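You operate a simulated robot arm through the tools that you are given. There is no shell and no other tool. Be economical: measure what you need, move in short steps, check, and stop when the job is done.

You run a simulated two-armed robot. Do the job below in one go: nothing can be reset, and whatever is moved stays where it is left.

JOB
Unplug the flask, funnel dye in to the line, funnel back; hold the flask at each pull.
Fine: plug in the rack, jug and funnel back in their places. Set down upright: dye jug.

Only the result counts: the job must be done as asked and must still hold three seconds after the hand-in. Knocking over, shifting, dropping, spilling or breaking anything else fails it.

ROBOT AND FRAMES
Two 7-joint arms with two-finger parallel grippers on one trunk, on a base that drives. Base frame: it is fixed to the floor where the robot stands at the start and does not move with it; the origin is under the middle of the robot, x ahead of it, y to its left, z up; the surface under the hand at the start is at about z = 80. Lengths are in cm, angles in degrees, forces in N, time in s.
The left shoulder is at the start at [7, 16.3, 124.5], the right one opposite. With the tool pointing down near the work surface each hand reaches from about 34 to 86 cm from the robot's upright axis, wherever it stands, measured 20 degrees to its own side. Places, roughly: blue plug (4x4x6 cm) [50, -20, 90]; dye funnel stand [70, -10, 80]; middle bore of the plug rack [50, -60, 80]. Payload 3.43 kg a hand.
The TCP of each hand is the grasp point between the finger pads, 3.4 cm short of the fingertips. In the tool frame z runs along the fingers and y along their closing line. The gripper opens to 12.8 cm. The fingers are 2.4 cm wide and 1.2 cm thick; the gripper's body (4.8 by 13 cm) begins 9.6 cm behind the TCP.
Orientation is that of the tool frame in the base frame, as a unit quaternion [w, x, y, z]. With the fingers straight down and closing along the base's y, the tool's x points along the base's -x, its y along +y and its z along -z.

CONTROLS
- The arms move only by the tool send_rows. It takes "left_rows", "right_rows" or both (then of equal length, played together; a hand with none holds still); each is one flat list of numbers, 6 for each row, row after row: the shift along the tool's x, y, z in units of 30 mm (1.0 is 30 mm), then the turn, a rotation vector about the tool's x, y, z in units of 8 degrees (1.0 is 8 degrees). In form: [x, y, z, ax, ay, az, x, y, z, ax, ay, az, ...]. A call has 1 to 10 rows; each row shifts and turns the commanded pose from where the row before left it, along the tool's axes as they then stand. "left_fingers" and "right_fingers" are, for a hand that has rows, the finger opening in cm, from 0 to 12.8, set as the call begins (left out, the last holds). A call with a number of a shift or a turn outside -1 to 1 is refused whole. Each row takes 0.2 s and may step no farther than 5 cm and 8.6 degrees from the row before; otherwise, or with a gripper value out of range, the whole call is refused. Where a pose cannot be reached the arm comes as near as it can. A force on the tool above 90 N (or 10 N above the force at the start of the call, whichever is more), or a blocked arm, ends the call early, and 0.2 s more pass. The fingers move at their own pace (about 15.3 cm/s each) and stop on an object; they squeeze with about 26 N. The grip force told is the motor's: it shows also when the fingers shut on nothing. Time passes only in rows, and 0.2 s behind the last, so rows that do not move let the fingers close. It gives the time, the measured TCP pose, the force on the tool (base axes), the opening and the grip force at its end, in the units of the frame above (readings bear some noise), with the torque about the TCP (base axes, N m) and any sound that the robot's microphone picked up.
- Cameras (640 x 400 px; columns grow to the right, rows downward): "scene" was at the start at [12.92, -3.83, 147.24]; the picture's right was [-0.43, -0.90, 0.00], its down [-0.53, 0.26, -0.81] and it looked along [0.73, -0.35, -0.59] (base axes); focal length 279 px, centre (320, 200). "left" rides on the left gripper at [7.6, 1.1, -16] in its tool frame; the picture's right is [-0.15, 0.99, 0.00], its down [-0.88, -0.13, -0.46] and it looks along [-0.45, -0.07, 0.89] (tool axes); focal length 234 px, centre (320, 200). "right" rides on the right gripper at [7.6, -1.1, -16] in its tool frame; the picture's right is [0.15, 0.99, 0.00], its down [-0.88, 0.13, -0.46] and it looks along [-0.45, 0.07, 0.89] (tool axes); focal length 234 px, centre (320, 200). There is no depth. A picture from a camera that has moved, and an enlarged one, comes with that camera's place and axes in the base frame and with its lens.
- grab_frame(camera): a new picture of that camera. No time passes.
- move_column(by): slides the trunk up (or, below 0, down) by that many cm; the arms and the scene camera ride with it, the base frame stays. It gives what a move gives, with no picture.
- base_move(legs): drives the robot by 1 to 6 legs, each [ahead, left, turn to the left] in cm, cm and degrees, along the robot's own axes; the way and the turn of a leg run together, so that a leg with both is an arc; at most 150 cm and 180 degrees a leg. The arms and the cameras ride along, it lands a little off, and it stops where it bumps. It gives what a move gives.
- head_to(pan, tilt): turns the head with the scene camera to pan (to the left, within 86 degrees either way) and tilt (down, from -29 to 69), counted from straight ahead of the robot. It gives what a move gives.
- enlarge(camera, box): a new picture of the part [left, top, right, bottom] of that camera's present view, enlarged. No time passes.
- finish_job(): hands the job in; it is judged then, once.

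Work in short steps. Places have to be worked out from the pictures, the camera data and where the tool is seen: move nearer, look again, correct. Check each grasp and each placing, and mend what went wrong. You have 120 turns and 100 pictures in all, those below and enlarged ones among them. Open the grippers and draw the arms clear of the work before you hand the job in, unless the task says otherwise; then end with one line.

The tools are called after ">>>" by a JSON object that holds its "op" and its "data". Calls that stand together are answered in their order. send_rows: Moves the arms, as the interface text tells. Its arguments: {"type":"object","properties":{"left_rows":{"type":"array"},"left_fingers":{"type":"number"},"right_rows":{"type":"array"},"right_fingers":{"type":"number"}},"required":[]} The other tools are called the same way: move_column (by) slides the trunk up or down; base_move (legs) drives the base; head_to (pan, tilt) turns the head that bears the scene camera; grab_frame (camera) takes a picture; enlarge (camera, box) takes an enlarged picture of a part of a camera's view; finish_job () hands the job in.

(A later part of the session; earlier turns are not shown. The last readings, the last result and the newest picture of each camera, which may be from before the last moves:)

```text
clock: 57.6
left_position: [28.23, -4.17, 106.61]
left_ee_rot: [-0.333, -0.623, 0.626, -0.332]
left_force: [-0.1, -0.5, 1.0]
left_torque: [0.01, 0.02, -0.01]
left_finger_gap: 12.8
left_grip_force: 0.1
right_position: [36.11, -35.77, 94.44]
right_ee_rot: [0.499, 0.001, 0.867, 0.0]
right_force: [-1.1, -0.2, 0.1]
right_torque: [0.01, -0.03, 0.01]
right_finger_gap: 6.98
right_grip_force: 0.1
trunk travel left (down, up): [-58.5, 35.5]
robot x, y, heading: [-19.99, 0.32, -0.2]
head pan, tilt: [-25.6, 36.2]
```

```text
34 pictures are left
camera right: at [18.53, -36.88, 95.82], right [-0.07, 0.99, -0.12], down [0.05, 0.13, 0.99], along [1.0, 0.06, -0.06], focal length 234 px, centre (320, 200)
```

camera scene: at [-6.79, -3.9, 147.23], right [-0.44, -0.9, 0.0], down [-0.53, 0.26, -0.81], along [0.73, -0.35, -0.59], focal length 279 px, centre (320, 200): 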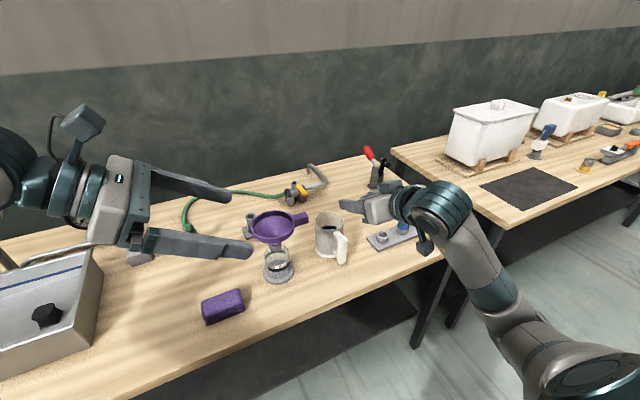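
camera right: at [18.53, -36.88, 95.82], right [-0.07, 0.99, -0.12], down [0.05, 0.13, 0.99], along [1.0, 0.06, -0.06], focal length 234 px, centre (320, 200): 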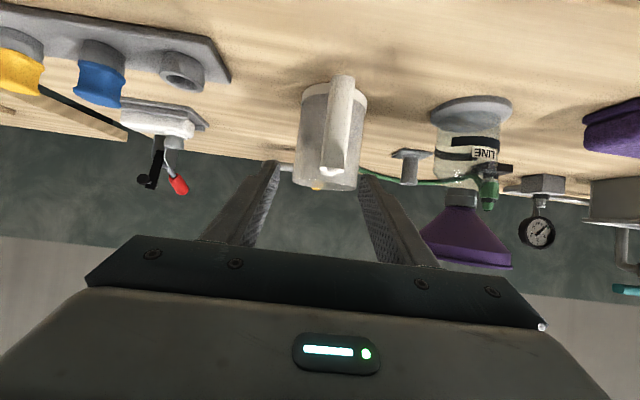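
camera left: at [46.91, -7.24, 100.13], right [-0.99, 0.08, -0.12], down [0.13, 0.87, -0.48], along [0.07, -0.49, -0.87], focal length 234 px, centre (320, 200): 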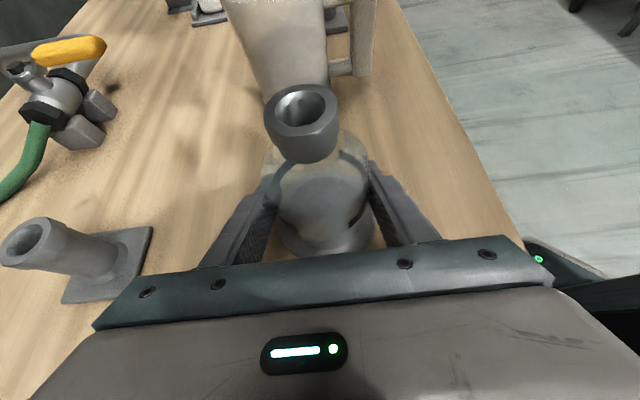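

Reach should now be better. Align, then advance along the fingers to the bar.

>>> {"op": "send_rows", "data": {"right_rows": [0.667, 0.233, 0, 0, 0, 0, 0.667, 0.233, 0, 0, 0, 0, 0, 0, 0.672, 0, 0, 0, 0, 0, 0.672, 0, 0, 0, 0, 0, 0.672, 0, 0, 0, 0, 0, 0.672, 0, 0, 0]}}

>>> {"op": "grab_frame", "data": {"camera": "right"}}

>>> {"op": "enlarge", "data": {"camera": "scene", "box": [240, 150, 400, 260]}}

```text
clock: 59.0
left_position: [28.46, -4.21, 106.57]
left_ee_rot: [-0.333, -0.623, 0.625, -0.332]
left_force: [0.4, 0.4, -0.2]
left_torque: [-0.01, -0.01, -0.03]
left_finger_gap: 12.84
left_grip_force: 0.0
right_position: [42.82, -35.1, 86.59]
right_ee_rot: [0.498, 0.003, 0.867, 0.0]
right_force: [-0.9, 0.3, -0.6]
right_torque: [0.0, -0.04, -0.04]
right_finger_gap: 7.0
right_grip_force: 0.0
right hand out of reach, approached as far as the arm can: row 1, 2
trunk travel left (down, up): [-58.5, 35.5]
robot x, y, heading: [-19.77, 0.07, -0.4]
head pan, tilt: [-25.6, 36.2]
```

```text
33 pictures are left
camera right: at [25.11, -36.22, 87.9], right [-0.07, 0.99, -0.12], down [0.05, 0.13, 0.99], along [1.0, 0.06, -0.06], focal length 234 px, centre (320, 200)
```

right: 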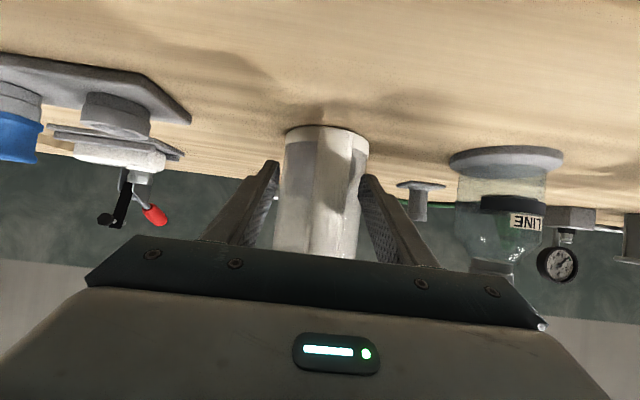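

```text
3.64 times, centred on (320, 205) of scene
camera zoom: at [-6.73, -3.84, 133.23], right [-0.44, -0.9, 0.0], down [-0.53, 0.26, -0.81], along [0.73, -0.35, -0.59], focal length 1013 px, centre (320, 182)
```

zoom: 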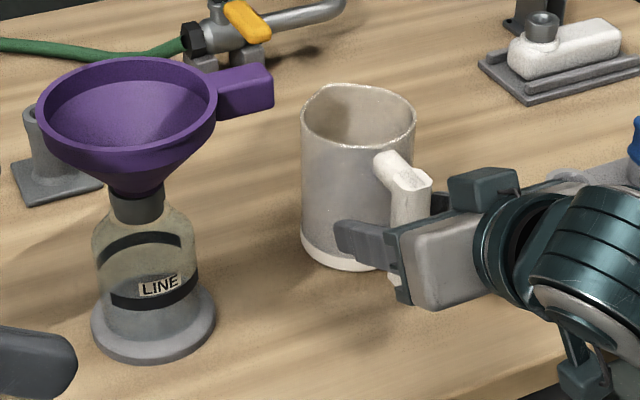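

The hand is around the handle but 1.7 cm too deep and 0.5 cm off in y. I pull back, center, and close.

>>> {"op": "send_rows", "data": {"right_rows": [0, 0.1, -0.3, 0, 0, 0, 0, 0.07, -0.27, 0, 0, 0]}}

>>> {"op": "enlarge", "data": {"camera": "right", "box": [200, 80, 440, 270]}}

```text
clock: 59.6
left_position: [28.3, -4.22, 106.56]
left_ee_rot: [-0.332, -0.623, 0.626, -0.331]
left_force: [-1.1, 1.7, 0.6]
left_torque: [0.02, -0.05, -0.02]
left_finger_gap: 12.81
left_grip_force: 0.0
right_position: [41.08, -34.42, 87.56]
right_ee_rot: [0.499, 0.003, 0.866, -0.001]
right_force: [-1.1, -0.1, 0.5]
right_torque: [0.04, 0.02, -0.02]
right_finger_gap: 6.97
right_grip_force: 0.0
trunk travel left (down, up): [-58.5, 35.5]
robot x, y, heading: [-19.6, 0.29, -0.4]
head pan, tilt: [-25.6, 36.2]
```

```text
2.11 times, centred on (320, 175) of right
camera zoom: at [23.41, -35.59, 88.87], right [-0.07, 0.99, -0.12], down [0.05, 0.13, 0.99], along [1.0, 0.06, -0.06], focal length 493 px, centre (320, 253)
```

zoom: 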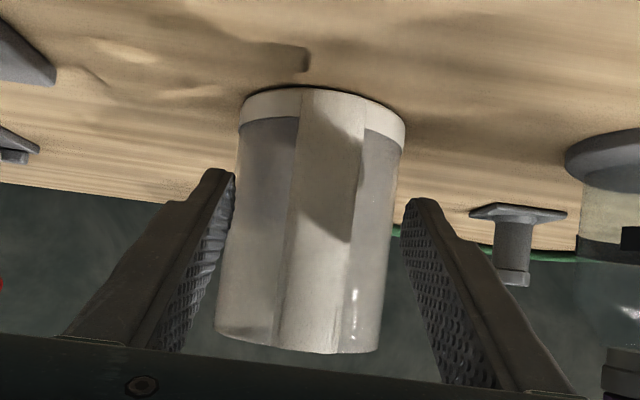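

Well centred on the handle bar. I close the right grip.

>>> {"op": "send_rows", "data": {"right_rows": [0, 0, 0, 0, 0, 0, 0, 0, 0, 0, 0, 0, 0, 0, 0, 0, 0, 0, 0, 0, 0, 0, 0, 0], "right_fingers": 0}}

>>> {"op": "enlarge", "data": {"camera": "scene", "box": [240, 150, 400, 260]}}

```text
clock: 60.6
left_position: [28.34, -4.22, 106.6]
left_ee_rot: [-0.332, -0.623, 0.625, -0.332]
left_force: [0.5, -0.5, 0.0]
left_torque: [0.0, 0.0, -0.02]
left_finger_gap: 12.78
left_grip_force: 0.0
right_position: [41.2, -34.33, 87.54]
right_ee_rot: [0.499, 0.002, 0.867, 0.0]
right_force: [-0.3, -0.4, 0.3]
right_torque: [-0.13, -0.1, -0.03]
right_finger_gap: 2.35
right_grip_force: 26.5
trunk travel left (down, up): [-58.5, 35.5]
robot x, y, heading: [-19.94, 0.2, -0.5]
head pan, tilt: [-25.6, 36.2]
```

```text
3.64 times, centred on (320, 205) of scene
camera zoom: at [-6.78, -3.84, 133.24], right [-0.44, -0.9, 0.0], down [-0.53, 0.26, -0.81], along [0.73, -0.35, -0.59], focal length 1013 px, centre (320, 182)
```

zoom: 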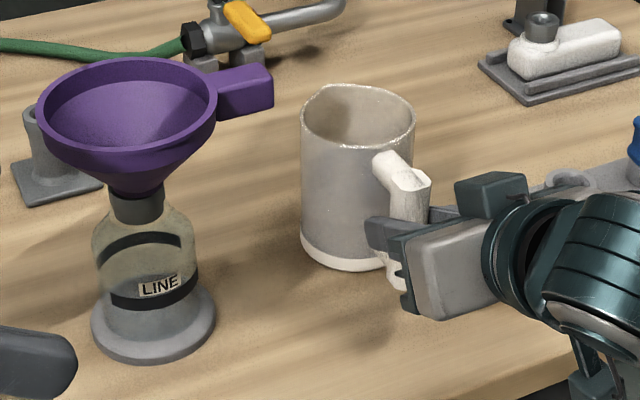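

Handle gripped (2.35 cm); home pose noted (41.15, -34.35, 87.55). I lift 3 cm and check the jug hangs level.

>>> {"op": "send_rows", "data": {"right_rows": [-0.144, 0, -0.083, 0, 0, 0, -0.289, 0, -0.167, 0, 0, 0, -0.289, 0, -0.167, 0, 0, 0, -0.144, 0, -0.083, 0, 0, 0]}}

>>> {"op": "enlarge", "data": {"camera": "scene", "box": [240, 150, 400, 260]}}

>>> {"op": "grab_frame", "data": {"camera": "right"}}

```text
clock: 61.6
left_position: [28.33, -4.22, 106.54]
left_ee_rot: [-0.333, -0.623, 0.625, -0.332]
left_force: [0.2, -0.3, 0.4]
left_torque: [0.02, -0.01, 0.01]
left_finger_gap: 12.78
left_grip_force: 0.2
right_position: [41.21, -34.48, 90.33]
right_ee_rot: [0.498, 0.002, 0.867, 0.001]
right_force: [-0.2, -1.0, -4.7]
right_torque: [0.01, 0.25, 0.02]
right_finger_gap: 2.34
right_grip_force: 26.4
trunk travel left (down, up): [-58.5, 35.5]
robot x, y, heading: [-19.77, -0.23, -0.1]
head pan, tilt: [-25.6, 36.2]
```

```text
3.64 times, centred on (320, 205) of scene
camera zoom: at [-6.73, -3.86, 133.23], right [-0.44, -0.9, 0.0], down [-0.53, 0.26, -0.81], along [0.73, -0.35, -0.59], focal length 1013 px, centre (320, 182)
```

zoom: 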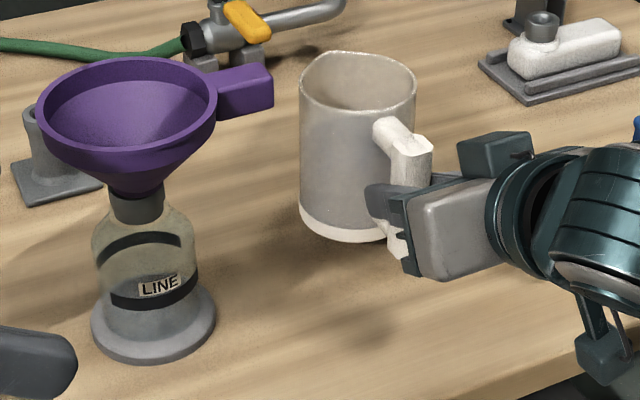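

```text
28 pictures are left
camera right: at [23.56, -35.59, 91.75], right [-0.07, 0.99, -0.12], down [0.05, 0.13, 0.99], along [1.0, 0.06, -0.06], focal length 234 px, centre (320, 200)
```

right: 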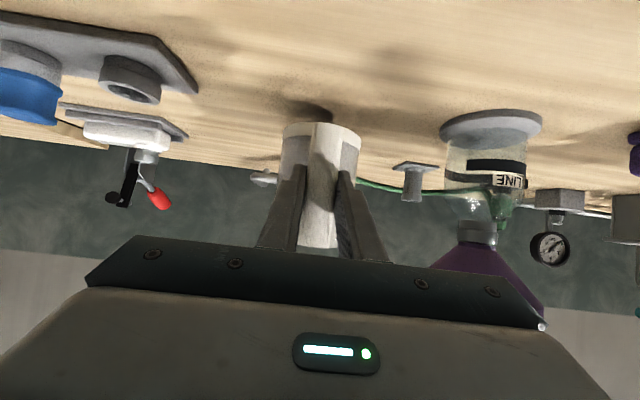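

Jug hangs level (≈0.48 kg). I raise it to z≈109, slightly nearer me, before yawing and pre-tilting it.

>>> {"op": "send_rows", "data": {"right_rows": [-0.3, 0, -0.3, 0, 0, 0, -0.465, 0, -0.46, 0, 0, 0, -0.5, 0, -0.5, 0, 0, 0, -0.5, 0, -0.5, 0, 0, 0, -0.5, 0, -0.5, 0, 0, 0, -0.5, 0, -0.5, 0, 0, 0, -0.5, 0, -0.5, 0, 0, 0, -0.5, 0, -0.5, 0, 0, 0, -0.465, 0, -0.46, 0, 0, 0, -0.3, 0, -0.3, 0, 0, 0]}}

>>> {"op": "send_rows", "data": {"right_rows": [0, 0, 0, -0.758, 0, -0.4375, 0, 0, 0, -0.758, 0, -0.4375, 0, 0, 0, -0.758, 0, -0.4375, 0, 0, 0, -0.758, 0, -0.4375, 0, 0, 0, -0.758, 0, -0.4375, 0, 0, 0, 0, 0, 0]}}

>>> {"op": "grab_frame", "data": {"camera": "scene"}}

```text
clock: 63.9
left_position: [28.35, -4.21, 106.6]
left_ee_rot: [-0.332, -0.624, 0.625, -0.331]
left_force: [0.2, -0.2, 0.1]
left_torque: [0.01, 0.0, 0.0]
left_finger_gap: 12.8
left_grip_force: 0.1
right_position: [36.25, -34.36, 108.9]
right_ee_rot: [0.5, 0.003, 0.866, -0.001]
right_force: [-0.6, -0.3, -4.6]
right_torque: [0.01, 0.27, 0.03]
right_finger_gap: 2.38
right_grip_force: 26.1
trunk travel left (down, up): [-58.5, 35.5]
robot x, y, heading: [-19.83, 0.21, -0.4]
head pan, tilt: [-25.6, 36.2]
```

```text
clock: 65.2
left_position: [28.45, -4.25, 106.64]
left_ee_rot: [-0.333, -0.623, 0.625, -0.331]
left_force: [0.6, 0.1, 0.0]
left_torque: [-0.01, 0.01, -0.03]
left_finger_gap: 12.83
left_grip_force: 0.0
right_position: [36.39, -34.43, 108.95]
right_ee_rot: [0.476, -0.259, 0.827, 0.151]
right_force: [0.2, -0.1, -4.6]
right_torque: [-0.16, 0.23, 0.0]
right_finger_gap: 2.36
right_grip_force: 26.1
trunk travel left (down, up): [-58.5, 35.5]
robot x, y, heading: [-19.64, 0.09, -0.3]
head pan, tilt: [-25.6, 36.2]
```

```text
27 pictures are left
camera scene: at [-6.75, -3.85, 133.24], right [-0.44, -0.9, 0.0], down [-0.53, 0.26, -0.81], along [0.73, -0.35, -0.59], focal length 279 px, centre (320, 200)
```

scene: 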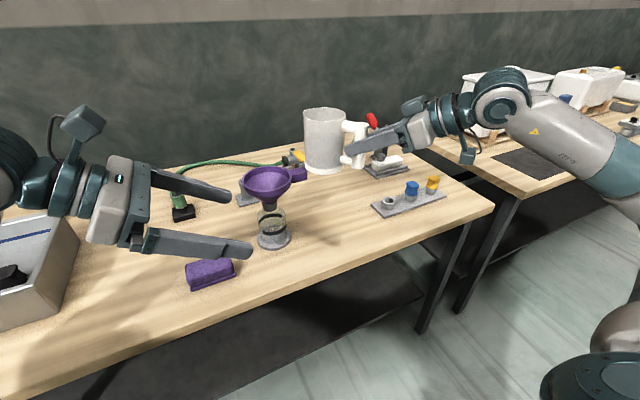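

Yaw is right (azimuth 35°). I pre-tip the jug 40° in place (below pouring angle) and look before moving to the funnel.

>>> {"op": "send_rows", "data": {"right_rows": [0, 0, 0, 0, 0.5, 0, 0, 0, 0, 0, 0.7, 0, 0, 0, 0, 0, 0.7, 0, 0, 0, 0, 0, 0.7, 0, 0, 0, 0, 0, 0.7, 0, 0, 0, 0, 0, 0.7, 0, 0, 0, 0, 0, 0.6, 0, 0, 0, 0, 0, 0.4, 0, 0, 0, 0, 0, 0, 0]}}

>>> {"op": "enlarge", "data": {"camera": "scene", "box": [220, 80, 420, 260]}}

```text
clock: 67.2
left_position: [28.43, -4.26, 106.53]
left_ee_rot: [-0.333, -0.623, 0.626, -0.331]
left_force: [-0.2, 0.5, -0.5]
left_torque: [0.0, -0.03, 0.03]
left_finger_gap: 12.8
left_grip_force: 0.1
right_position: [36.31, -34.47, 108.92]
right_ee_rot: [0.164, -0.294, 0.94, 0.053]
right_force: [0.1, -0.1, -3.7]
right_torque: [-0.1, 0.17, -0.01]
right_finger_gap: 2.4
right_grip_force: 26.2
trunk travel left (down, up): [-58.5, 35.5]
robot x, y, heading: [-19.96, 0.35, -0.4]
head pan, tilt: [-25.6, 36.2]
```

```text
2.22 times, centred on (320, 170) of scene
camera zoom: at [-6.74, -3.89, 133.23], right [-0.44, -0.9, 0.0], down [-0.53, 0.26, -0.81], along [0.73, -0.35, -0.59], focal length 619 px, centre (320, 267)
```

zoom: 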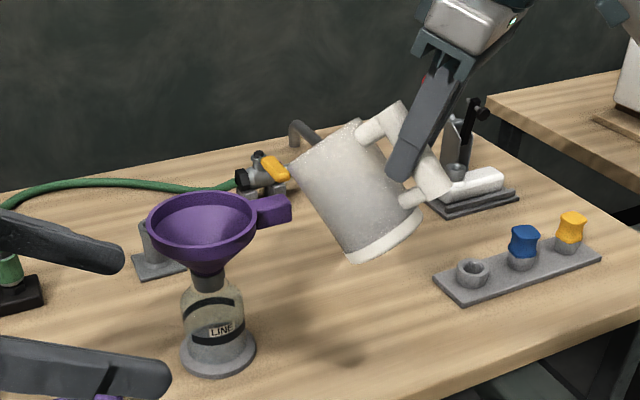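

Tip and lip position match my model (lip at about (47.5, -26.6, 103.8)), no drip. I move the lip over the funnel rim's near-right part.

>>> {"op": "send_rows", "data": {"right_rows": [-0.13, 0.27, 0.08, 0, 0, 0, -0.259, 0.531, 0.165, 0, 0, 0, -0.259, 0.531, 0.165, 0, 0, 0, -0.259, 0.531, 0.165, 0, 0, 0, -0.259, 0.531, 0.165, 0, 0, 0, -0.13, 0.27, 0.08, 0, 0, 0, 0, 0, 0, 0, 0, 0]}}

>>> {"op": "enlarge", "data": {"camera": "scene", "box": [220, 80, 420, 260]}}

```text
clock: 68.8
left_position: [28.24, -4.26, 106.35]
left_ee_rot: [-0.332, -0.623, 0.626, -0.331]
left_force: [-0.1, -0.4, 0.6]
left_torque: [0.02, -0.02, 0.03]
left_finger_gap: 12.78
left_grip_force: 0.1
right_position: [35.51, -25.48, 108.21]
right_ee_rot: [0.164, -0.294, 0.94, 0.053]
right_force: [-1.5, -0.6, -3.2]
right_torque: [-0.06, 0.12, -0.01]
right_finger_gap: 2.37
right_grip_force: 26.1
trunk travel left (down, up): [-58.5, 35.5]
robot x, y, heading: [-19.27, 0.2, -0.4]
head pan, tilt: [-25.6, 36.2]
```

```text
2.22 times, centred on (320, 170) of scene
camera zoom: at [-6.77, -3.88, 133.24], right [-0.44, -0.9, 0.0], down [-0.53, 0.26, -0.81], along [0.73, -0.35, -0.59], focal length 619 px, centre (320, 267)
```

zoom: 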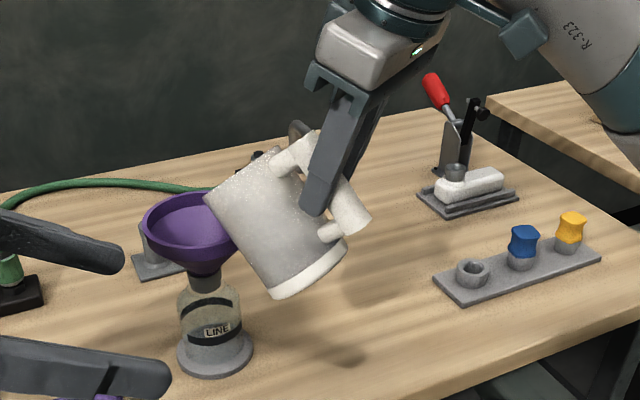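

The force dropped and the flask shifted slightly: the jug's wall touches the funnel rim. I back off 1.5 cm and rise 2 cm at once.

>>> {"op": "send_rows", "data": {"right_rows": [0.12, 0, -0.4, 0, 0, 0, 0.12, 0, -0.4, 0, 0, 0, 0, 0, 0, 0, 0, 0]}}

>>> {"op": "enlarge", "data": {"camera": "scene", "box": [220, 120, 340, 260]}}

>>> {"op": "grab_frame", "data": {"camera": "left"}}

```text
clock: 69.7
left_position: [28.45, -4.19, 106.57]
left_ee_rot: [-0.333, -0.623, 0.626, -0.331]
left_force: [0.7, -0.2, 0.2]
left_torque: [-0.02, 0.0, 0.01]
left_finger_gap: 12.81
left_grip_force: 0.0
right_position: [34.15, -26.04, 109.89]
right_ee_rot: [0.164, -0.294, 0.94, 0.053]
right_force: [-0.4, -0.4, -4.3]
right_torque: [-0.07, 0.15, 0.01]
right_finger_gap: 2.37
right_grip_force: 26.1
trunk travel left (down, up): [-58.5, 35.5]
robot x, y, heading: [-19.8, 0.08, -0.2]
head pan, tilt: [-25.6, 36.2]
```

```text
2.86 times, centred on (280, 190) of scene
camera zoom: at [-6.71, -3.86, 133.23], right [-0.44, -0.9, 0.0], down [-0.53, 0.26, -0.81], along [0.73, -0.35, -0.59], focal length 796 px, centre (434, 229)
```

zoom: 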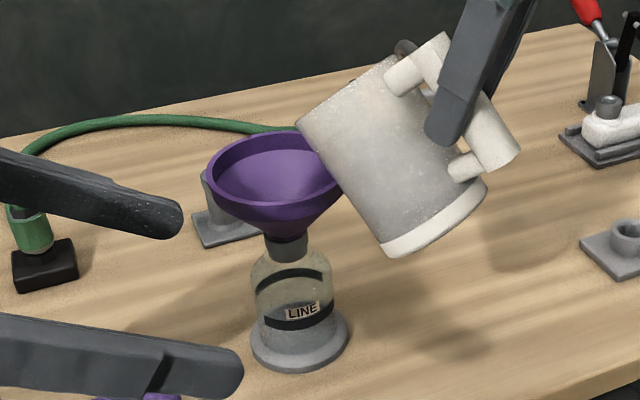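

```text
23 pictures are left
camera left: at [27.38, 4.84, 121.65], right [-0.99, 0.09, -0.12], down [0.13, 0.87, -0.48], along [0.06, -0.49, -0.87], focal length 234 px, centre (320, 200)
```

left: 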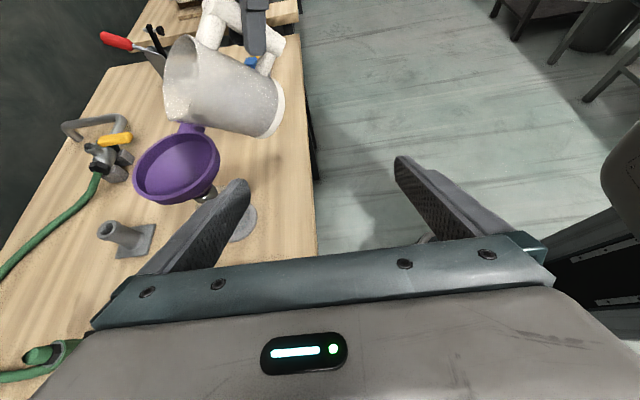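

Contact is gone and the flask stands upright, shifted only about 0.3 cm. Lip is now 3.4 cm short of funnel centre, 5.6 cm above the rim. I tip about the lip to 55°.

>>> {"op": "send_rows", "data": {"right_rows": [-0.143, 0, -0.159, 0, 0.3125, 0, -0.143, 0, -0.159, 0, 0.3125, 0, -0.143, 0, -0.159, 0, 0.3125, 0, -0.143, 0, -0.159, 0, 0.3125, 0, -0.143, 0, -0.159, 0, 0.3125, 0, -0.143, 0, -0.159, 0, 0.3125, 0, 0, 0, 0, 0, 0, 0, 0, 0, 0, 0, 0, 0]}}

>>> {"op": "enlarge", "data": {"camera": "scene", "box": [220, 100, 340, 240]}}

```text
clock: 71.5
left_position: [28.24, -4.12, 106.64]
left_ee_rot: [-0.333, -0.623, 0.626, -0.331]
left_force: [0.5, 0.4, -0.6]
left_torque: [-0.01, 0.01, 0.0]
left_finger_gap: 12.79
left_grip_force: 0.0
right_position: [35.77, -25.38, 113.16]
right_ee_rot: [0.041, -0.298, 0.954, 0.014]
right_force: [-0.5, -0.5, -4.1]
right_torque: [-0.07, 0.05, -0.01]
right_finger_gap: 2.35
right_grip_force: 26.0
trunk travel left (down, up): [-58.5, 35.5]
robot x, y, heading: [-19.52, 0.19, -0.2]
head pan, tilt: [-25.6, 36.2]
```

```text
2.86 times, centred on (280, 170) of scene
camera zoom: at [-6.74, -3.84, 133.24], right [-0.44, -0.9, 0.0], down [-0.53, 0.26, -0.81], along [0.73, -0.35, -0.59], focal length 796 px, centre (434, 286)
```

zoom: 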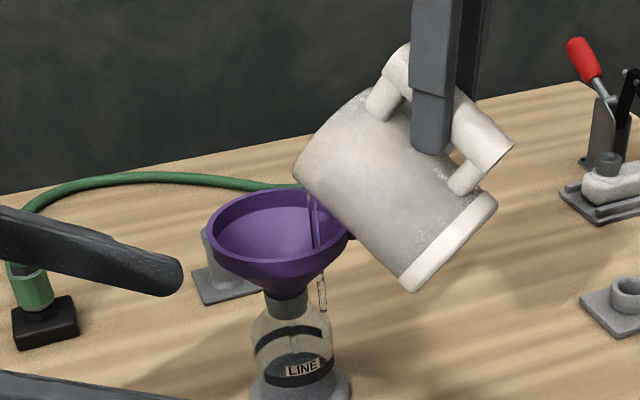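

A thin stream is falling inside the funnel. I shift the lip 1 cm closer to the centre and hold briefly to watch the flask.

>>> {"op": "send_rows", "data": {"right_rows": [-0.16, 0, 0.015, 0, 0, 0, -0.17, 0, 0.015, 0, 0, 0, 0, 0, 0, 0, 0, 0, 0, 0, 0, 0, 0, 0]}}

>>> {"op": "enlarge", "data": {"camera": "scene", "box": [230, 150, 330, 260]}}

```text
clock: 72.5
left_position: [28.47, -4.17, 106.51]
left_ee_rot: [-0.332, -0.624, 0.625, -0.332]
left_force: [1.4, 0.0, -0.2]
left_torque: [-0.02, 0.01, 0.03]
left_finger_gap: 12.81
left_grip_force: 0.1
right_position: [36.5, -24.7, 113.24]
right_ee_rot: [0.04, -0.298, 0.954, 0.015]
right_force: [-0.5, 0.1, -4.2]
right_torque: [-0.03, 0.04, 0.0]
right_finger_gap: 2.38
right_grip_force: 26.1
trunk travel left (down, up): [-58.5, 35.5]
robot x, y, heading: [-19.96, 0.63, 0.0]
head pan, tilt: [-25.6, 36.2]
```

```text
3.64 times, centred on (280, 205) of scene
camera zoom: at [-6.73, -3.84, 133.23], right [-0.44, -0.9, 0.0], down [-0.53, 0.26, -0.81], along [0.73, -0.35, -0.59], focal length 1013 px, centre (466, 182)
```

zoom: 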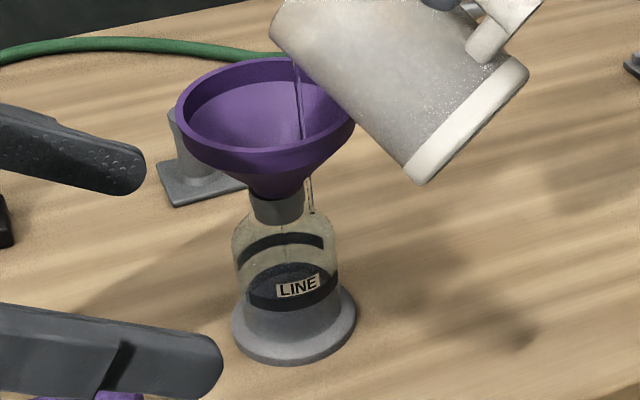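

Enlarge the flask to read the dye level.

>>> {"op": "enlarge", "data": {"camera": "scene", "box": [288, 205, 333, 250]}}

```text
8.89 times, centred on (310, 228) of scene
camera zoom: at [-6.73, -3.84, 133.23], right [-0.44, -0.9, 0.0], down [-0.53, 0.26, -0.81], along [0.73, -0.35, -0.59], focal length 2477 px, centre (404, -44)
```

zoom: 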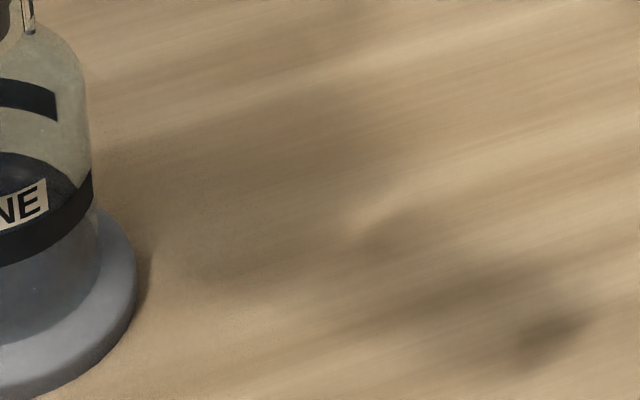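

I mis-aimed the box; take it on the flask itself.

>>> {"op": "enlarge", "data": {"camera": "scene", "box": [248, 202, 296, 250]}}

```text
8.33 times, centred on (272, 226) of scene
camera zoom: at [-6.73, -3.84, 133.23], right [-0.44, -0.9, 0.0], down [-0.53, 0.26, -0.81], along [0.73, -0.35, -0.59], focal length 2322 px, centre (720, -17)
```

zoom: 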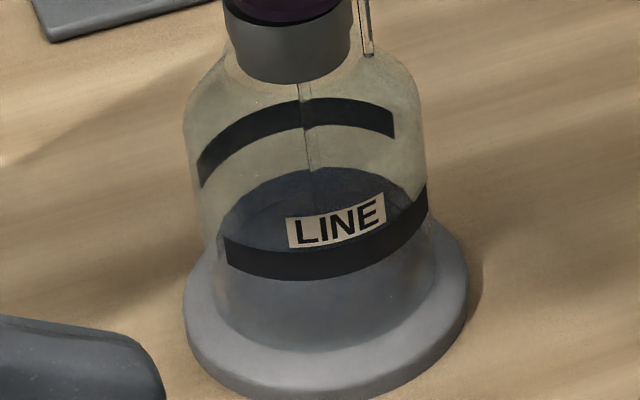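

Dye surface is about 1.9 cm below the line and 1.5 cm deep. Hold another second and check.

>>> {"op": "send_rows", "data": {"right_rows": [0, 0, 0, 0, 0, 0, 0, 0, 0, 0, 0, 0, 0, 0, 0, 0, 0, 0, 0, 0, 0, 0, 0, 0]}}

>>> {"op": "enlarge", "data": {"camera": "scene", "box": [248, 162, 312, 250]}}

```text
clock: 73.5
left_position: [28.32, -4.26, 106.5]
left_ee_rot: [-0.332, -0.624, 0.625, -0.332]
left_force: [-0.5, -0.2, -0.1]
left_torque: [-0.01, -0.01, 0.02]
left_finger_gap: 12.8
left_grip_force: 0.1
right_position: [36.55, -24.62, 113.29]
right_ee_rot: [0.04, -0.298, 0.954, 0.015]
right_force: [-1.0, 0.0, -4.0]
right_torque: [-0.03, 0.06, 0.01]
right_finger_gap: 2.41
right_grip_force: 26.0
trunk travel left (down, up): [-58.5, 35.5]
robot x, y, heading: [-19.79, 0.2, -0.4]
head pan, tilt: [-25.6, 36.2]
```

```text
4.55 times, centred on (280, 206) of scene
camera zoom: at [-6.73, -3.85, 133.23], right [-0.44, -0.9, 0.0], down [-0.53, 0.26, -0.81], along [0.73, -0.35, -0.59], focal length 1266 px, centre (502, 173)
```

zoom: 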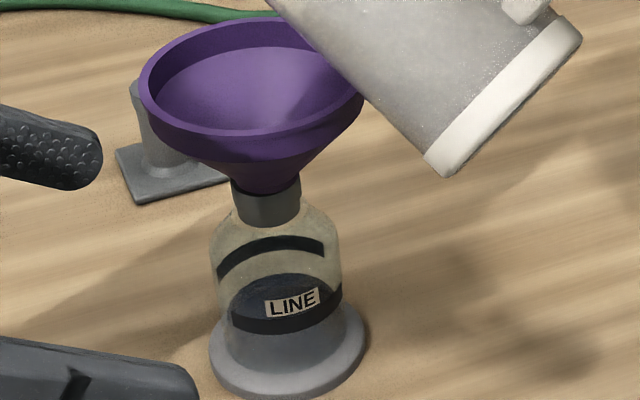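

The stream stopped; level is still about 1.7 cm low (≈55 ml). Model says ≈14 ml per degree, so tip 2.5° more and hold.

>>> {"op": "send_rows", "data": {"right_rows": [-0.072, 0, -0.08, 0, 0.156, 0, -0.072, 0, -0.08, 0, 0.156, 0, 0, 0, 0, 0, 0, 0, 0, 0, 0, 0, 0, 0, 0, 0, 0, 0, 0, 0, 0, 0, 0, 0, 0, 0, 0, 0, 0, 0, 0, 0, 0, 0, 0, 0, 0, 0, 0, 0, 0, 0, 0, 0, 0, 0, 0, 0, 0, 0]}}

>>> {"op": "enlarge", "data": {"camera": "scene", "box": [248, 202, 296, 250]}}

```text
clock: 75.7
left_position: [28.41, -4.19, 106.55]
left_ee_rot: [-0.332, -0.623, 0.626, -0.331]
left_force: [-0.2, -0.5, 0.4]
left_torque: [-0.01, -0.01, -0.02]
left_finger_gap: 12.8
left_grip_force: 0.1
right_position: [36.95, -24.43, 113.87]
right_ee_rot: [0.018, -0.298, 0.954, 0.008]
right_force: [-0.2, 0.2, -3.6]
right_torque: [-0.03, 0.09, 0.0]
right_finger_gap: 2.38
right_grip_force: 26.0
trunk travel left (down, up): [-58.5, 35.5]
robot x, y, heading: [-19.67, -0.07, -0.1]
head pan, tilt: [-25.6, 36.2]
```

```text
8.33 times, centred on (272, 226) of scene
camera zoom: at [-6.74, -3.86, 133.23], right [-0.44, -0.9, 0.0], down [-0.53, 0.26, -0.81], along [0.73, -0.35, -0.59], focal length 2322 px, centre (720, -17)
```

zoom: 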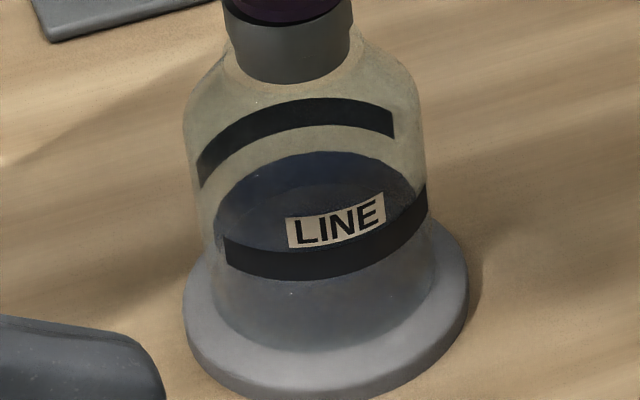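

Level rose ~0.55 cm for 2.5°; about 1.4 cm remains. Tip 4° more.

>>> {"op": "send_rows", "data": {"right_rows": [-0.077, 0, -0.085, 0, 0.167, 0, -0.077, 0, -0.085, 0, 0.167, 0, -0.077, 0, -0.085, 0, 0.166, 0, 0, 0, 0, 0, 0, 0, 0, 0, 0, 0, 0, 0, 0, 0, 0, 0, 0, 0, 0, 0, 0, 0, 0, 0, 0, 0, 0, 0, 0, 0, 0, 0, 0, 0, 0, 0, 0, 0, 0, 0, 0, 0]}}

>>> {"op": "enlarge", "data": {"camera": "scene", "box": [248, 202, 296, 250]}}

```text
clock: 77.8
left_position: [28.4, -4.18, 106.45]
left_ee_rot: [-0.333, -0.623, 0.625, -0.332]
left_force: [-0.5, -0.4, -0.1]
left_torque: [0.01, 0.0, -0.01]
left_finger_gap: 12.82
left_grip_force: 0.1
right_position: [37.36, -23.88, 114.77]
right_ee_rot: [-0.013, -0.299, 0.954, -0.003]
right_force: [-0.2, 0.0, -2.6]
right_torque: [-0.01, 0.04, 0.02]
right_finger_gap: 2.38
right_grip_force: 25.8
trunk travel left (down, up): [-58.5, 35.5]
robot x, y, heading: [-19.6, 0.38, -0.3]
head pan, tilt: [-25.6, 36.2]
```

```text
8.33 times, centred on (272, 226) of scene
camera zoom: at [-6.74, -3.85, 133.23], right [-0.44, -0.9, 0.0], down [-0.53, 0.26, -0.81], along [0.73, -0.35, -0.59], focal length 2322 px, centre (720, -17)
```

zoom: 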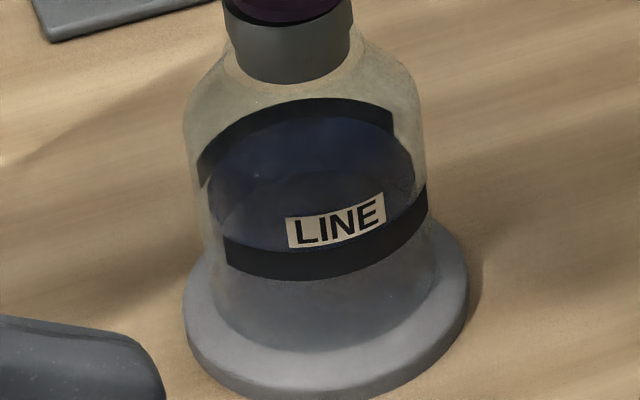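

The surface far edge is now in the middle of the line band: filled. I tip the jug back upright at once, rotating about the grip (which lifts it clear above the rim).

>>> {"op": "send_rows", "data": {"right_rows": [0, 0, 0, 0, -0.769, 0, 0, 0, 0, 0, -0.769, 0, 0, 0, 0, 0, -0.769, 0, 0, 0, 0, 0, -0.769, 0, 0, 0, 0, 0, -0.769, 0, 0, 0, 0, 0, -0.769, 0, 0, 0, 0, 0, -0.769, 0, 0, 0, 0, 0, -0.769, 0, 0, 0, 0, 0, -0.769, 0, 0, 0, 0, 0, -0.769, 0]}}

>>> {"op": "enlarge", "data": {"camera": "scene", "box": [230, 80, 390, 250]}}

```text
clock: 80.0
left_position: [28.31, -4.2, 106.51]
left_ee_rot: [-0.333, -0.623, 0.625, -0.332]
left_force: [-0.3, -0.8, -0.1]
left_torque: [0.05, 0.01, 0.02]
left_finger_gap: 12.78
left_grip_force: 0.1
right_position: [37.48, -24.15, 114.73]
right_ee_rot: [0.477, -0.257, 0.827, 0.15]
right_force: [0.3, -0.3, -2.9]
right_torque: [-0.1, 0.17, 0.0]
right_finger_gap: 2.36
right_grip_force: 26.2
trunk travel left (down, up): [-58.5, 35.5]
robot x, y, heading: [-19.64, 0.46, -0.2]
head pan, tilt: [-25.6, 36.2]
```

```text
2.35 times, centred on (310, 165) of scene
camera zoom: at [-6.78, -3.92, 133.24], right [-0.44, -0.9, 0.0], down [-0.53, 0.26, -0.81], along [0.73, -0.35, -0.59], focal length 656 px, centre (344, 282)
```

zoom: 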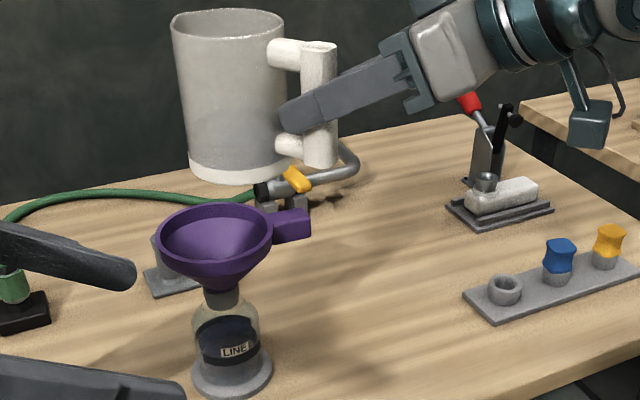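

Jug is upright and clear. I carry it back to the right and undo the yaw.

>>> {"op": "send_rows", "data": {"right_rows": [0.324, -0.538, -0.295, 0, 0, 0, 0.324, -0.538, -0.295, 0, 0, 0, 0.324, -0.538, -0.295, 0, 0, 0, 0.324, -0.538, -0.295, 0, 0, 0, 0.324, -0.538, -0.295, 0, 0, 0, 0, 0, 0, 0.758, 0, 0.4375, 0, 0, 0, 0.758, 0, 0.4375, 0, 0, 0, 0.758, 0, 0.4375, 0, 0, 0, 0.758, 0, 0.4375, 0, 0, 0, 0.758, 0, 0.4375]}}

```text
clock: 82.2
left_position: [28.37, -4.18, 106.53]
left_ee_rot: [-0.332, -0.624, 0.625, -0.332]
left_force: [0.3, 0.1, -0.7]
left_torque: [-0.01, 0.01, 0.0]
left_finger_gap: 12.8
left_grip_force: 0.0
right_position: [37.06, -34.1, 112.75]
right_ee_rot: [0.498, 0.003, 0.867, -0.001]
right_force: [-0.8, 1.0, -3.8]
right_torque: [-0.04, 0.2, 0.0]
right_finger_gap: 2.37
right_grip_force: 26.3
trunk travel left (down, up): [-58.5, 35.5]
robot x, y, heading: [-19.85, -0.2, -0.2]
head pan, tilt: [-25.6, 36.2]
```

Orientation restored. Descend along the same path to 2 cm above the home pose.

>>> {"op": "send_rows", "data": {"right_rows": [0.668, -0.009, 0.561, 0, 0, 0, 0.668, -0.009, 0.561, 0, 0, 0, 0.668, -0.009, 0.561, 0, 0, 0, 0.668, -0.009, 0.561, 0, 0, 0, 0.668, -0.009, 0.561, 0, 0, 0, 0.668, -0.009, 0.561, 0, 0, 0, 0.668, -0.009, 0.561, 0, 0, 0, 0.668, -0.009, 0.561, 0, 0, 0, 0.668, -0.009, 0.561, 0, 0, 0]}}

>>> {"op": "enlarge", "data": {"camera": "scene", "box": [240, 150, 400, 260]}}

```text
clock: 84.2
left_position: [28.33, -4.24, 106.64]
left_ee_rot: [-0.333, -0.623, 0.626, -0.331]
left_force: [-0.1, 0.4, -0.3]
left_torque: [0.03, 0.02, -0.02]
left_finger_gap: 12.83
left_grip_force: 0.0
right_position: [40.84, -34.28, 89.36]
right_ee_rot: [0.499, 0.002, 0.867, 0.0]
right_force: [1.0, 0.9, -3.0]
right_torque: [-0.02, 0.2, -0.04]
right_finger_gap: 2.37
right_grip_force: 26.0
trunk travel left (down, up): [-58.5, 35.5]
robot x, y, heading: [-19.7, 0.47, -0.2]
head pan, tilt: [-25.6, 36.2]
```

```text
3.64 times, centred on (320, 205) of scene
camera zoom: at [-6.71, -3.9, 133.23], right [-0.44, -0.9, 0.0], down [-0.53, 0.26, -0.81], along [0.73, -0.35, -0.59], focal length 1013 px, centre (320, 182)
```

zoom: 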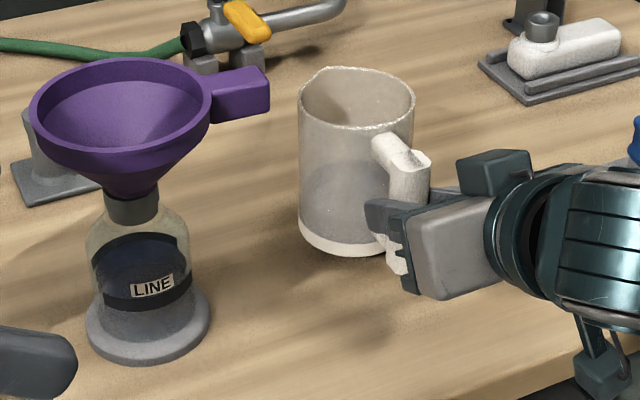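

Jug is upright just above its place. Lower the last 1.8 cm with +0.3 cm x.

>>> {"op": "send_rows", "data": {"right_rows": [0.157, -0.005, 0.129, 0, 0, 0, 0.157, -0.005, 0.129, 0, 0, 0, 0.157, -0.005, 0.129, 0, 0, 0, 0, 0, 0, 0, 0, 0]}}

```text
clock: 85.2
left_position: [28.29, -4.26, 106.59]
left_ee_rot: [-0.333, -0.623, 0.626, -0.331]
left_force: [-0.1, 0.3, 0.3]
left_torque: [0.02, 0.0, 0.02]
left_finger_gap: 12.8
left_grip_force: 0.0
right_position: [41.4, -34.33, 87.69]
right_ee_rot: [0.498, 0.002, 0.867, 0.0]
right_force: [-0.1, 0.3, 0.1]
right_torque: [-0.03, -0.21, 0.01]
right_finger_gap: 2.35
right_grip_force: 26.2
trunk travel left (down, up): [-58.5, 35.5]
robot x, y, heading: [-19.44, -0.22, -0.5]
head pan, tilt: [-25.6, 36.2]
```

Weight is on the table (0 N). Open the fingers to 7 and draw back along the tool.

>>> {"op": "send_rows", "data": {"right_rows": [0, 0, 0, 0, 0, 0, 0, 0, 0, 0, 0, 0, 0, 0, 0, 0, 0, 0, 0, 0, -0.4, 0, 0, 0, 0, 0, -0.7, 0, 0, 0, 0, 0, -0.7, 0, 0, 0, 0, 0, -0.7, 0, 0, 0], "right_fingers": 7}}

>>> {"op": "enlarge", "data": {"camera": "scene", "box": [240, 150, 400, 260]}}

```text
clock: 86.8
left_position: [28.29, -4.14, 106.67]
left_ee_rot: [-0.332, -0.623, 0.625, -0.332]
left_force: [-0.3, 0.6, 0.5]
left_torque: [0.01, 0.0, -0.01]
left_finger_gap: 12.79
left_grip_force: 0.1
right_position: [35.92, -34.62, 91.03]
right_ee_rot: [0.499, 0.003, 0.866, 0.0]
right_force: [0.0, -0.5, 0.0]
right_torque: [0.0, -0.02, -0.03]
right_finger_gap: 7.02
right_grip_force: 0.0
right hand out of reach, approached as far as the arm can: row 7
trunk travel left (down, up): [-58.5, 35.5]
robot x, y, heading: [-19.28, -0.05, -0.4]
head pan, tilt: [-25.6, 36.2]
```

```text
3.64 times, centred on (320, 205) of scene
camera zoom: at [-6.79, -3.85, 133.24], right [-0.44, -0.9, 0.0], down [-0.53, 0.26, -0.81], along [0.73, -0.35, -0.59], focal length 1013 px, centre (320, 182)
```

zoom: 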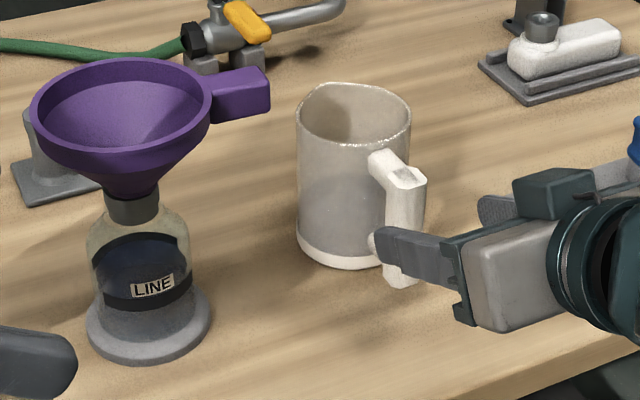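

Jug stands upright in its place. Now raise the right hand and turn it to point down again.

>>> {"op": "send_rows", "data": {"right_rows": [-0.866, 0, -0.5, 0, 0, 0, -0.866, 0, -0.5, 0, 0, 0, -0.866, 0, -0.5, 0, 0, 0, -0.866, 0, -0.5, 0, 0, 0, -0.866, 0, -0.5, 0, 0, 0, -0.866, 0, -0.5, 0, 0, 0, 0, 0, 0, 0, 1, 0, 0, 0, 0, 0, 1, 0, 0, 0, 0, 0, 1, 0, 0, 0, 0, 0, 1, 0]}}

>>> {"op": "send_rows", "data": {"right_rows": [0, 0, 0, 0, 1, 0, 0, 0, 0, 0, 1, 0, 0, 0, 0, 0, 1, 0, 0, 0, 0, 0, 0.5, 0]}}

>>> {"op": "move_column", "data": {"by": 14}}

>>> {"op": "base_move", "data": {"legs": [[20, 0, 0]]}}

>>> {"op": "grab_frame", "data": {"camera": "left"}}

>>> {"op": "grab_frame", "data": {"camera": "scene"}}

```text
clock: 89.0
left_position: [28.35, -4.14, 106.54]
left_ee_rot: [-0.333, -0.623, 0.625, -0.332]
left_force: [0.0, 1.1, 0.1]
left_torque: [-0.03, 0.02, -0.03]
left_finger_gap: 12.8
left_grip_force: 0.1
right_position: [36.64, -35.05, 109.26]
right_ee_rot: [0.239, 0.002, 0.971, 0.0]
right_force: [0.2, -0.1, 0.0]
right_torque: [-0.02, 0.04, -0.04]
right_finger_gap: 7.01
right_grip_force: 0.0
right hand out of reach, approached as far as the arm can: row 1, 2
trunk travel left (down, up): [-58.5, 35.5]
robot x, y, heading: [-19.55, -0.01, -0.2]
head pan, tilt: [-25.6, 36.2]
```

```text
clock: 90.0
left_position: [28.28, -4.2, 106.53]
left_ee_rot: [-0.332, -0.623, 0.625, -0.332]
left_force: [-0.1, 0.3, 0.0]
left_torque: [-0.02, -0.01, 0.01]
left_finger_gap: 12.81
left_grip_force: 0.1
right_position: [36.67, -35.0, 109.15]
right_ee_rot: [-0.003, 0.001, 1.0, 0.001]
right_force: [0.6, 0.3, 0.5]
right_torque: [0.02, 0.01, 0.0]
right_finger_gap: 6.99
right_grip_force: 0.1
trunk travel left (down, up): [-58.5, 35.5]
robot x, y, heading: [-19.52, 0.09, -0.4]
head pan, tilt: [-25.6, 36.2]
```

```text
clock: 91.7
left_position: [28.34, -4.12, 120.59]
left_ee_rot: [-0.332, -0.624, 0.626, -0.331]
left_force: [-0.7, -0.3, 0.5]
left_torque: [-0.04, 0.02, 0.0]
left_finger_gap: 12.81
left_grip_force: 0.1
right_position: [36.76, -35.15, 123.09]
right_ee_rot: [-0.001, 0.002, 1.0, 0.001]
right_force: [-0.3, -0.7, -0.4]
right_torque: [-0.01, 0.01, 0.01]
right_finger_gap: 7.01
right_grip_force: 0.1
trunk travel left (down, up): [-72.5, 21.5]
robot x, y, heading: [-19.7, 0.4, -0.0]
head pan, tilt: [-25.6, 36.2]
```

```text
clock: 93.3
left_position: [47.66, -4.34, 120.7]
left_ee_rot: [-0.332, -0.623, 0.626, -0.331]
left_force: [-0.1, -0.2, 0.5]
left_torque: [0.02, -0.01, 0.0]
left_finger_gap: 12.79
left_grip_force: 0.2
right_position: [56.25, -35.19, 123.19]
right_ee_rot: [-0.002, 0.003, 1.0, 0.001]
right_force: [0.3, -0.2, 0.4]
right_torque: [0.0, -0.01, -0.03]
right_finger_gap: 7.0
right_grip_force: 0.0
trunk travel left (down, up): [-72.5, 21.5]
robot x, y, heading: [-0.19, 0.13, -0.4]
head pan, tilt: [-25.6, 36.2]
```

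```text
12 pictures are left
camera left: at [46.74, 4.72, 135.72], right [-0.99, 0.09, -0.12], down [0.13, 0.87, -0.48], along [0.07, -0.49, -0.87], focal length 234 px, centre (320, 200)
```

left: 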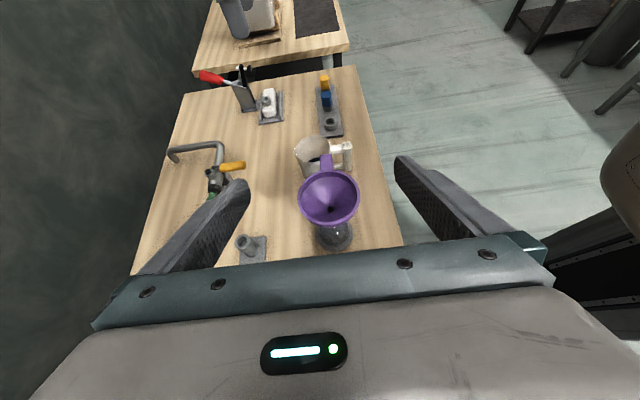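

```text
11 pictures are left
camera scene: at [12.65, -3.96, 147.25], right [-0.44, -0.9, 0.0], down [-0.53, 0.26, -0.81], along [0.73, -0.35, -0.59], focal length 279 px, centre (320, 200)
```

scene: 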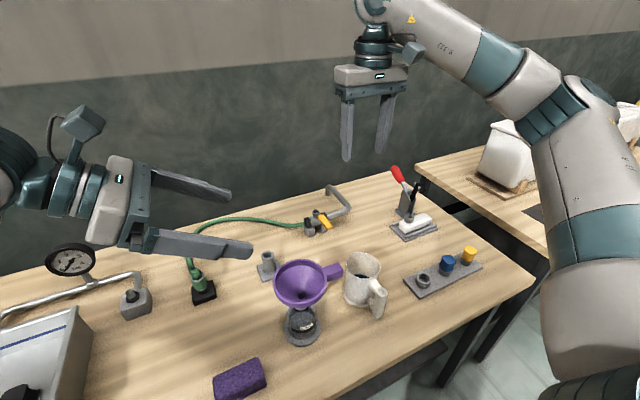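

Filled, jug home. Now the left hand goes back down to the flask to hold it for the funnel pull.

>>> {"op": "send_rows", "data": {"left_rows": [-0.854, -0.013, 0.573, 0, 0, 0, -0.854, -0.013, 0.573, 0, 0, 0, -0.854, -0.013, 0.573, 0, 0, 0, -0.854, -0.013, 0.573, 0, 0, 0, -0.854, -0.013, 0.573, 0, 0, 0, -0.854, -0.013, 0.573, 0, 0, 0, -0.854, -0.013, 0.573, 0, 0, 0, -0.854, -0.013, 0.573, 0, 0, 0, -0.854, -0.013, 0.573, 0, 0, 0]}}

>>> {"op": "grab_frame", "data": {"camera": "left"}}

```text
clock: 95.3
left_position: [48.2, -4.34, 92.97]
left_ee_rot: [-0.333, -0.622, 0.626, -0.331]
left_force: [-0.7, -0.2, 0.7]
left_torque: [0.01, 0.01, 0.0]
left_finger_gap: 12.8
left_grip_force: 0.0
right_position: [56.22, -35.19, 123.12]
right_ee_rot: [-0.002, 0.003, 1.0, 0.001]
right_force: [-0.4, 1.3, 0.5]
right_torque: [-0.03, -0.02, 0.01]
right_finger_gap: 7.0
right_grip_force: 0.1
trunk travel left (down, up): [-72.5, 21.5]
robot x, y, heading: [-0.07, -0.05, -0.3]
head pan, tilt: [-25.6, 36.2]
```

```text
10 pictures are left
camera left: at [47.16, 4.72, 108.01], right [-0.99, 0.09, -0.12], down [0.13, 0.87, -0.47], along [0.07, -0.49, -0.87], focal length 234 px, centre (320, 200)
```

left: 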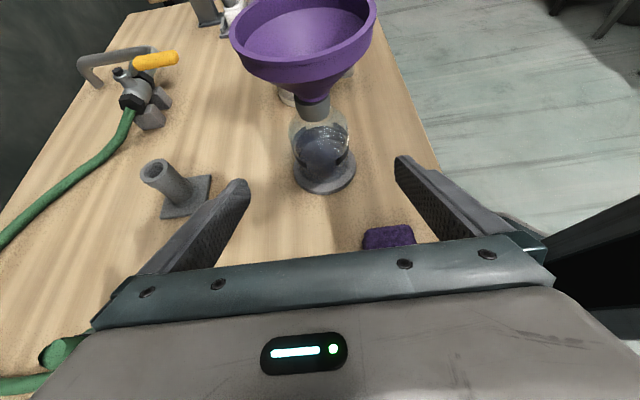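

The flask is centred as before. Advance 13.3 cm and close on it.

>>> {"op": "send_rows", "data": {"left_rows": [0, 0, 0.739, 0, 0, 0, 0, 0, 0.739, 0, 0, 0, 0, 0, 0.739, 0, 0, 0, 0, 0, 0.739, 0, 0, 0, 0, 0, 0.739, 0, 0, 0, 0, 0, 0.739, 0, 0, 0]}}

>>> {"op": "send_rows", "data": {"left_rows": [0, 0, 0, 0, 0, 0, 0, 0, 0, 0, 0, 0, 0, 0, 0, 0, 0, 0, 0, 0, 0, 0, 0, 0], "left_fingers": 0}}

>>> {"op": "enlarge", "data": {"camera": "scene", "box": [210, 240, 400, 360]}}

```text
clock: 96.7
left_position: [48.13, -15.46, 85.32]
left_ee_rot: [-0.333, -0.622, 0.626, -0.331]
left_force: [0.2, -0.5, -0.8]
left_torque: [0.0, 0.01, 0.03]
left_finger_gap: 12.78
left_grip_force: 0.1
right_position: [56.2, -35.28, 123.1]
right_ee_rot: [-0.001, 0.002, 1.0, 0.001]
right_force: [0.3, 0.2, -0.1]
right_torque: [0.01, 0.01, -0.02]
right_finger_gap: 6.99
right_grip_force: 0.1
trunk travel left (down, up): [-72.5, 21.5]
robot x, y, heading: [-0.08, -0.19, -0.4]
head pan, tilt: [-25.6, 36.2]
```

```text
clock: 97.7
left_position: [48.16, -15.58, 85.28]
left_ee_rot: [-0.333, -0.622, 0.626, -0.331]
left_force: [-0.9, 0.3, -0.4]
left_torque: [-0.01, 0.13, 0.01]
left_finger_gap: 7.1
left_grip_force: 25.9
right_position: [56.32, -35.3, 123.2]
right_ee_rot: [-0.002, 0.003, 1.0, 0.0]
right_force: [-0.5, 0.1, -0.3]
right_torque: [0.01, -0.03, 0.0]
right_finger_gap: 6.99
right_grip_force: 0.1
trunk travel left (down, up): [-72.5, 21.5]
robot x, y, heading: [-0.5, 0.05, -0.5]
head pan, tilt: [-25.6, 36.2]
```

```text
3.33 times, centred on (305, 300) of scene
camera zoom: at [12.74, -3.96, 147.24], right [-0.44, -0.9, 0.0], down [-0.53, 0.26, -0.81], along [0.73, -0.35, -0.59], focal length 929 px, centre (370, -133)
```

zoom: 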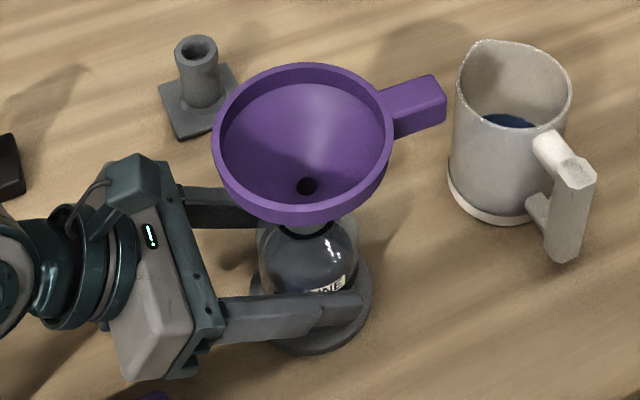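

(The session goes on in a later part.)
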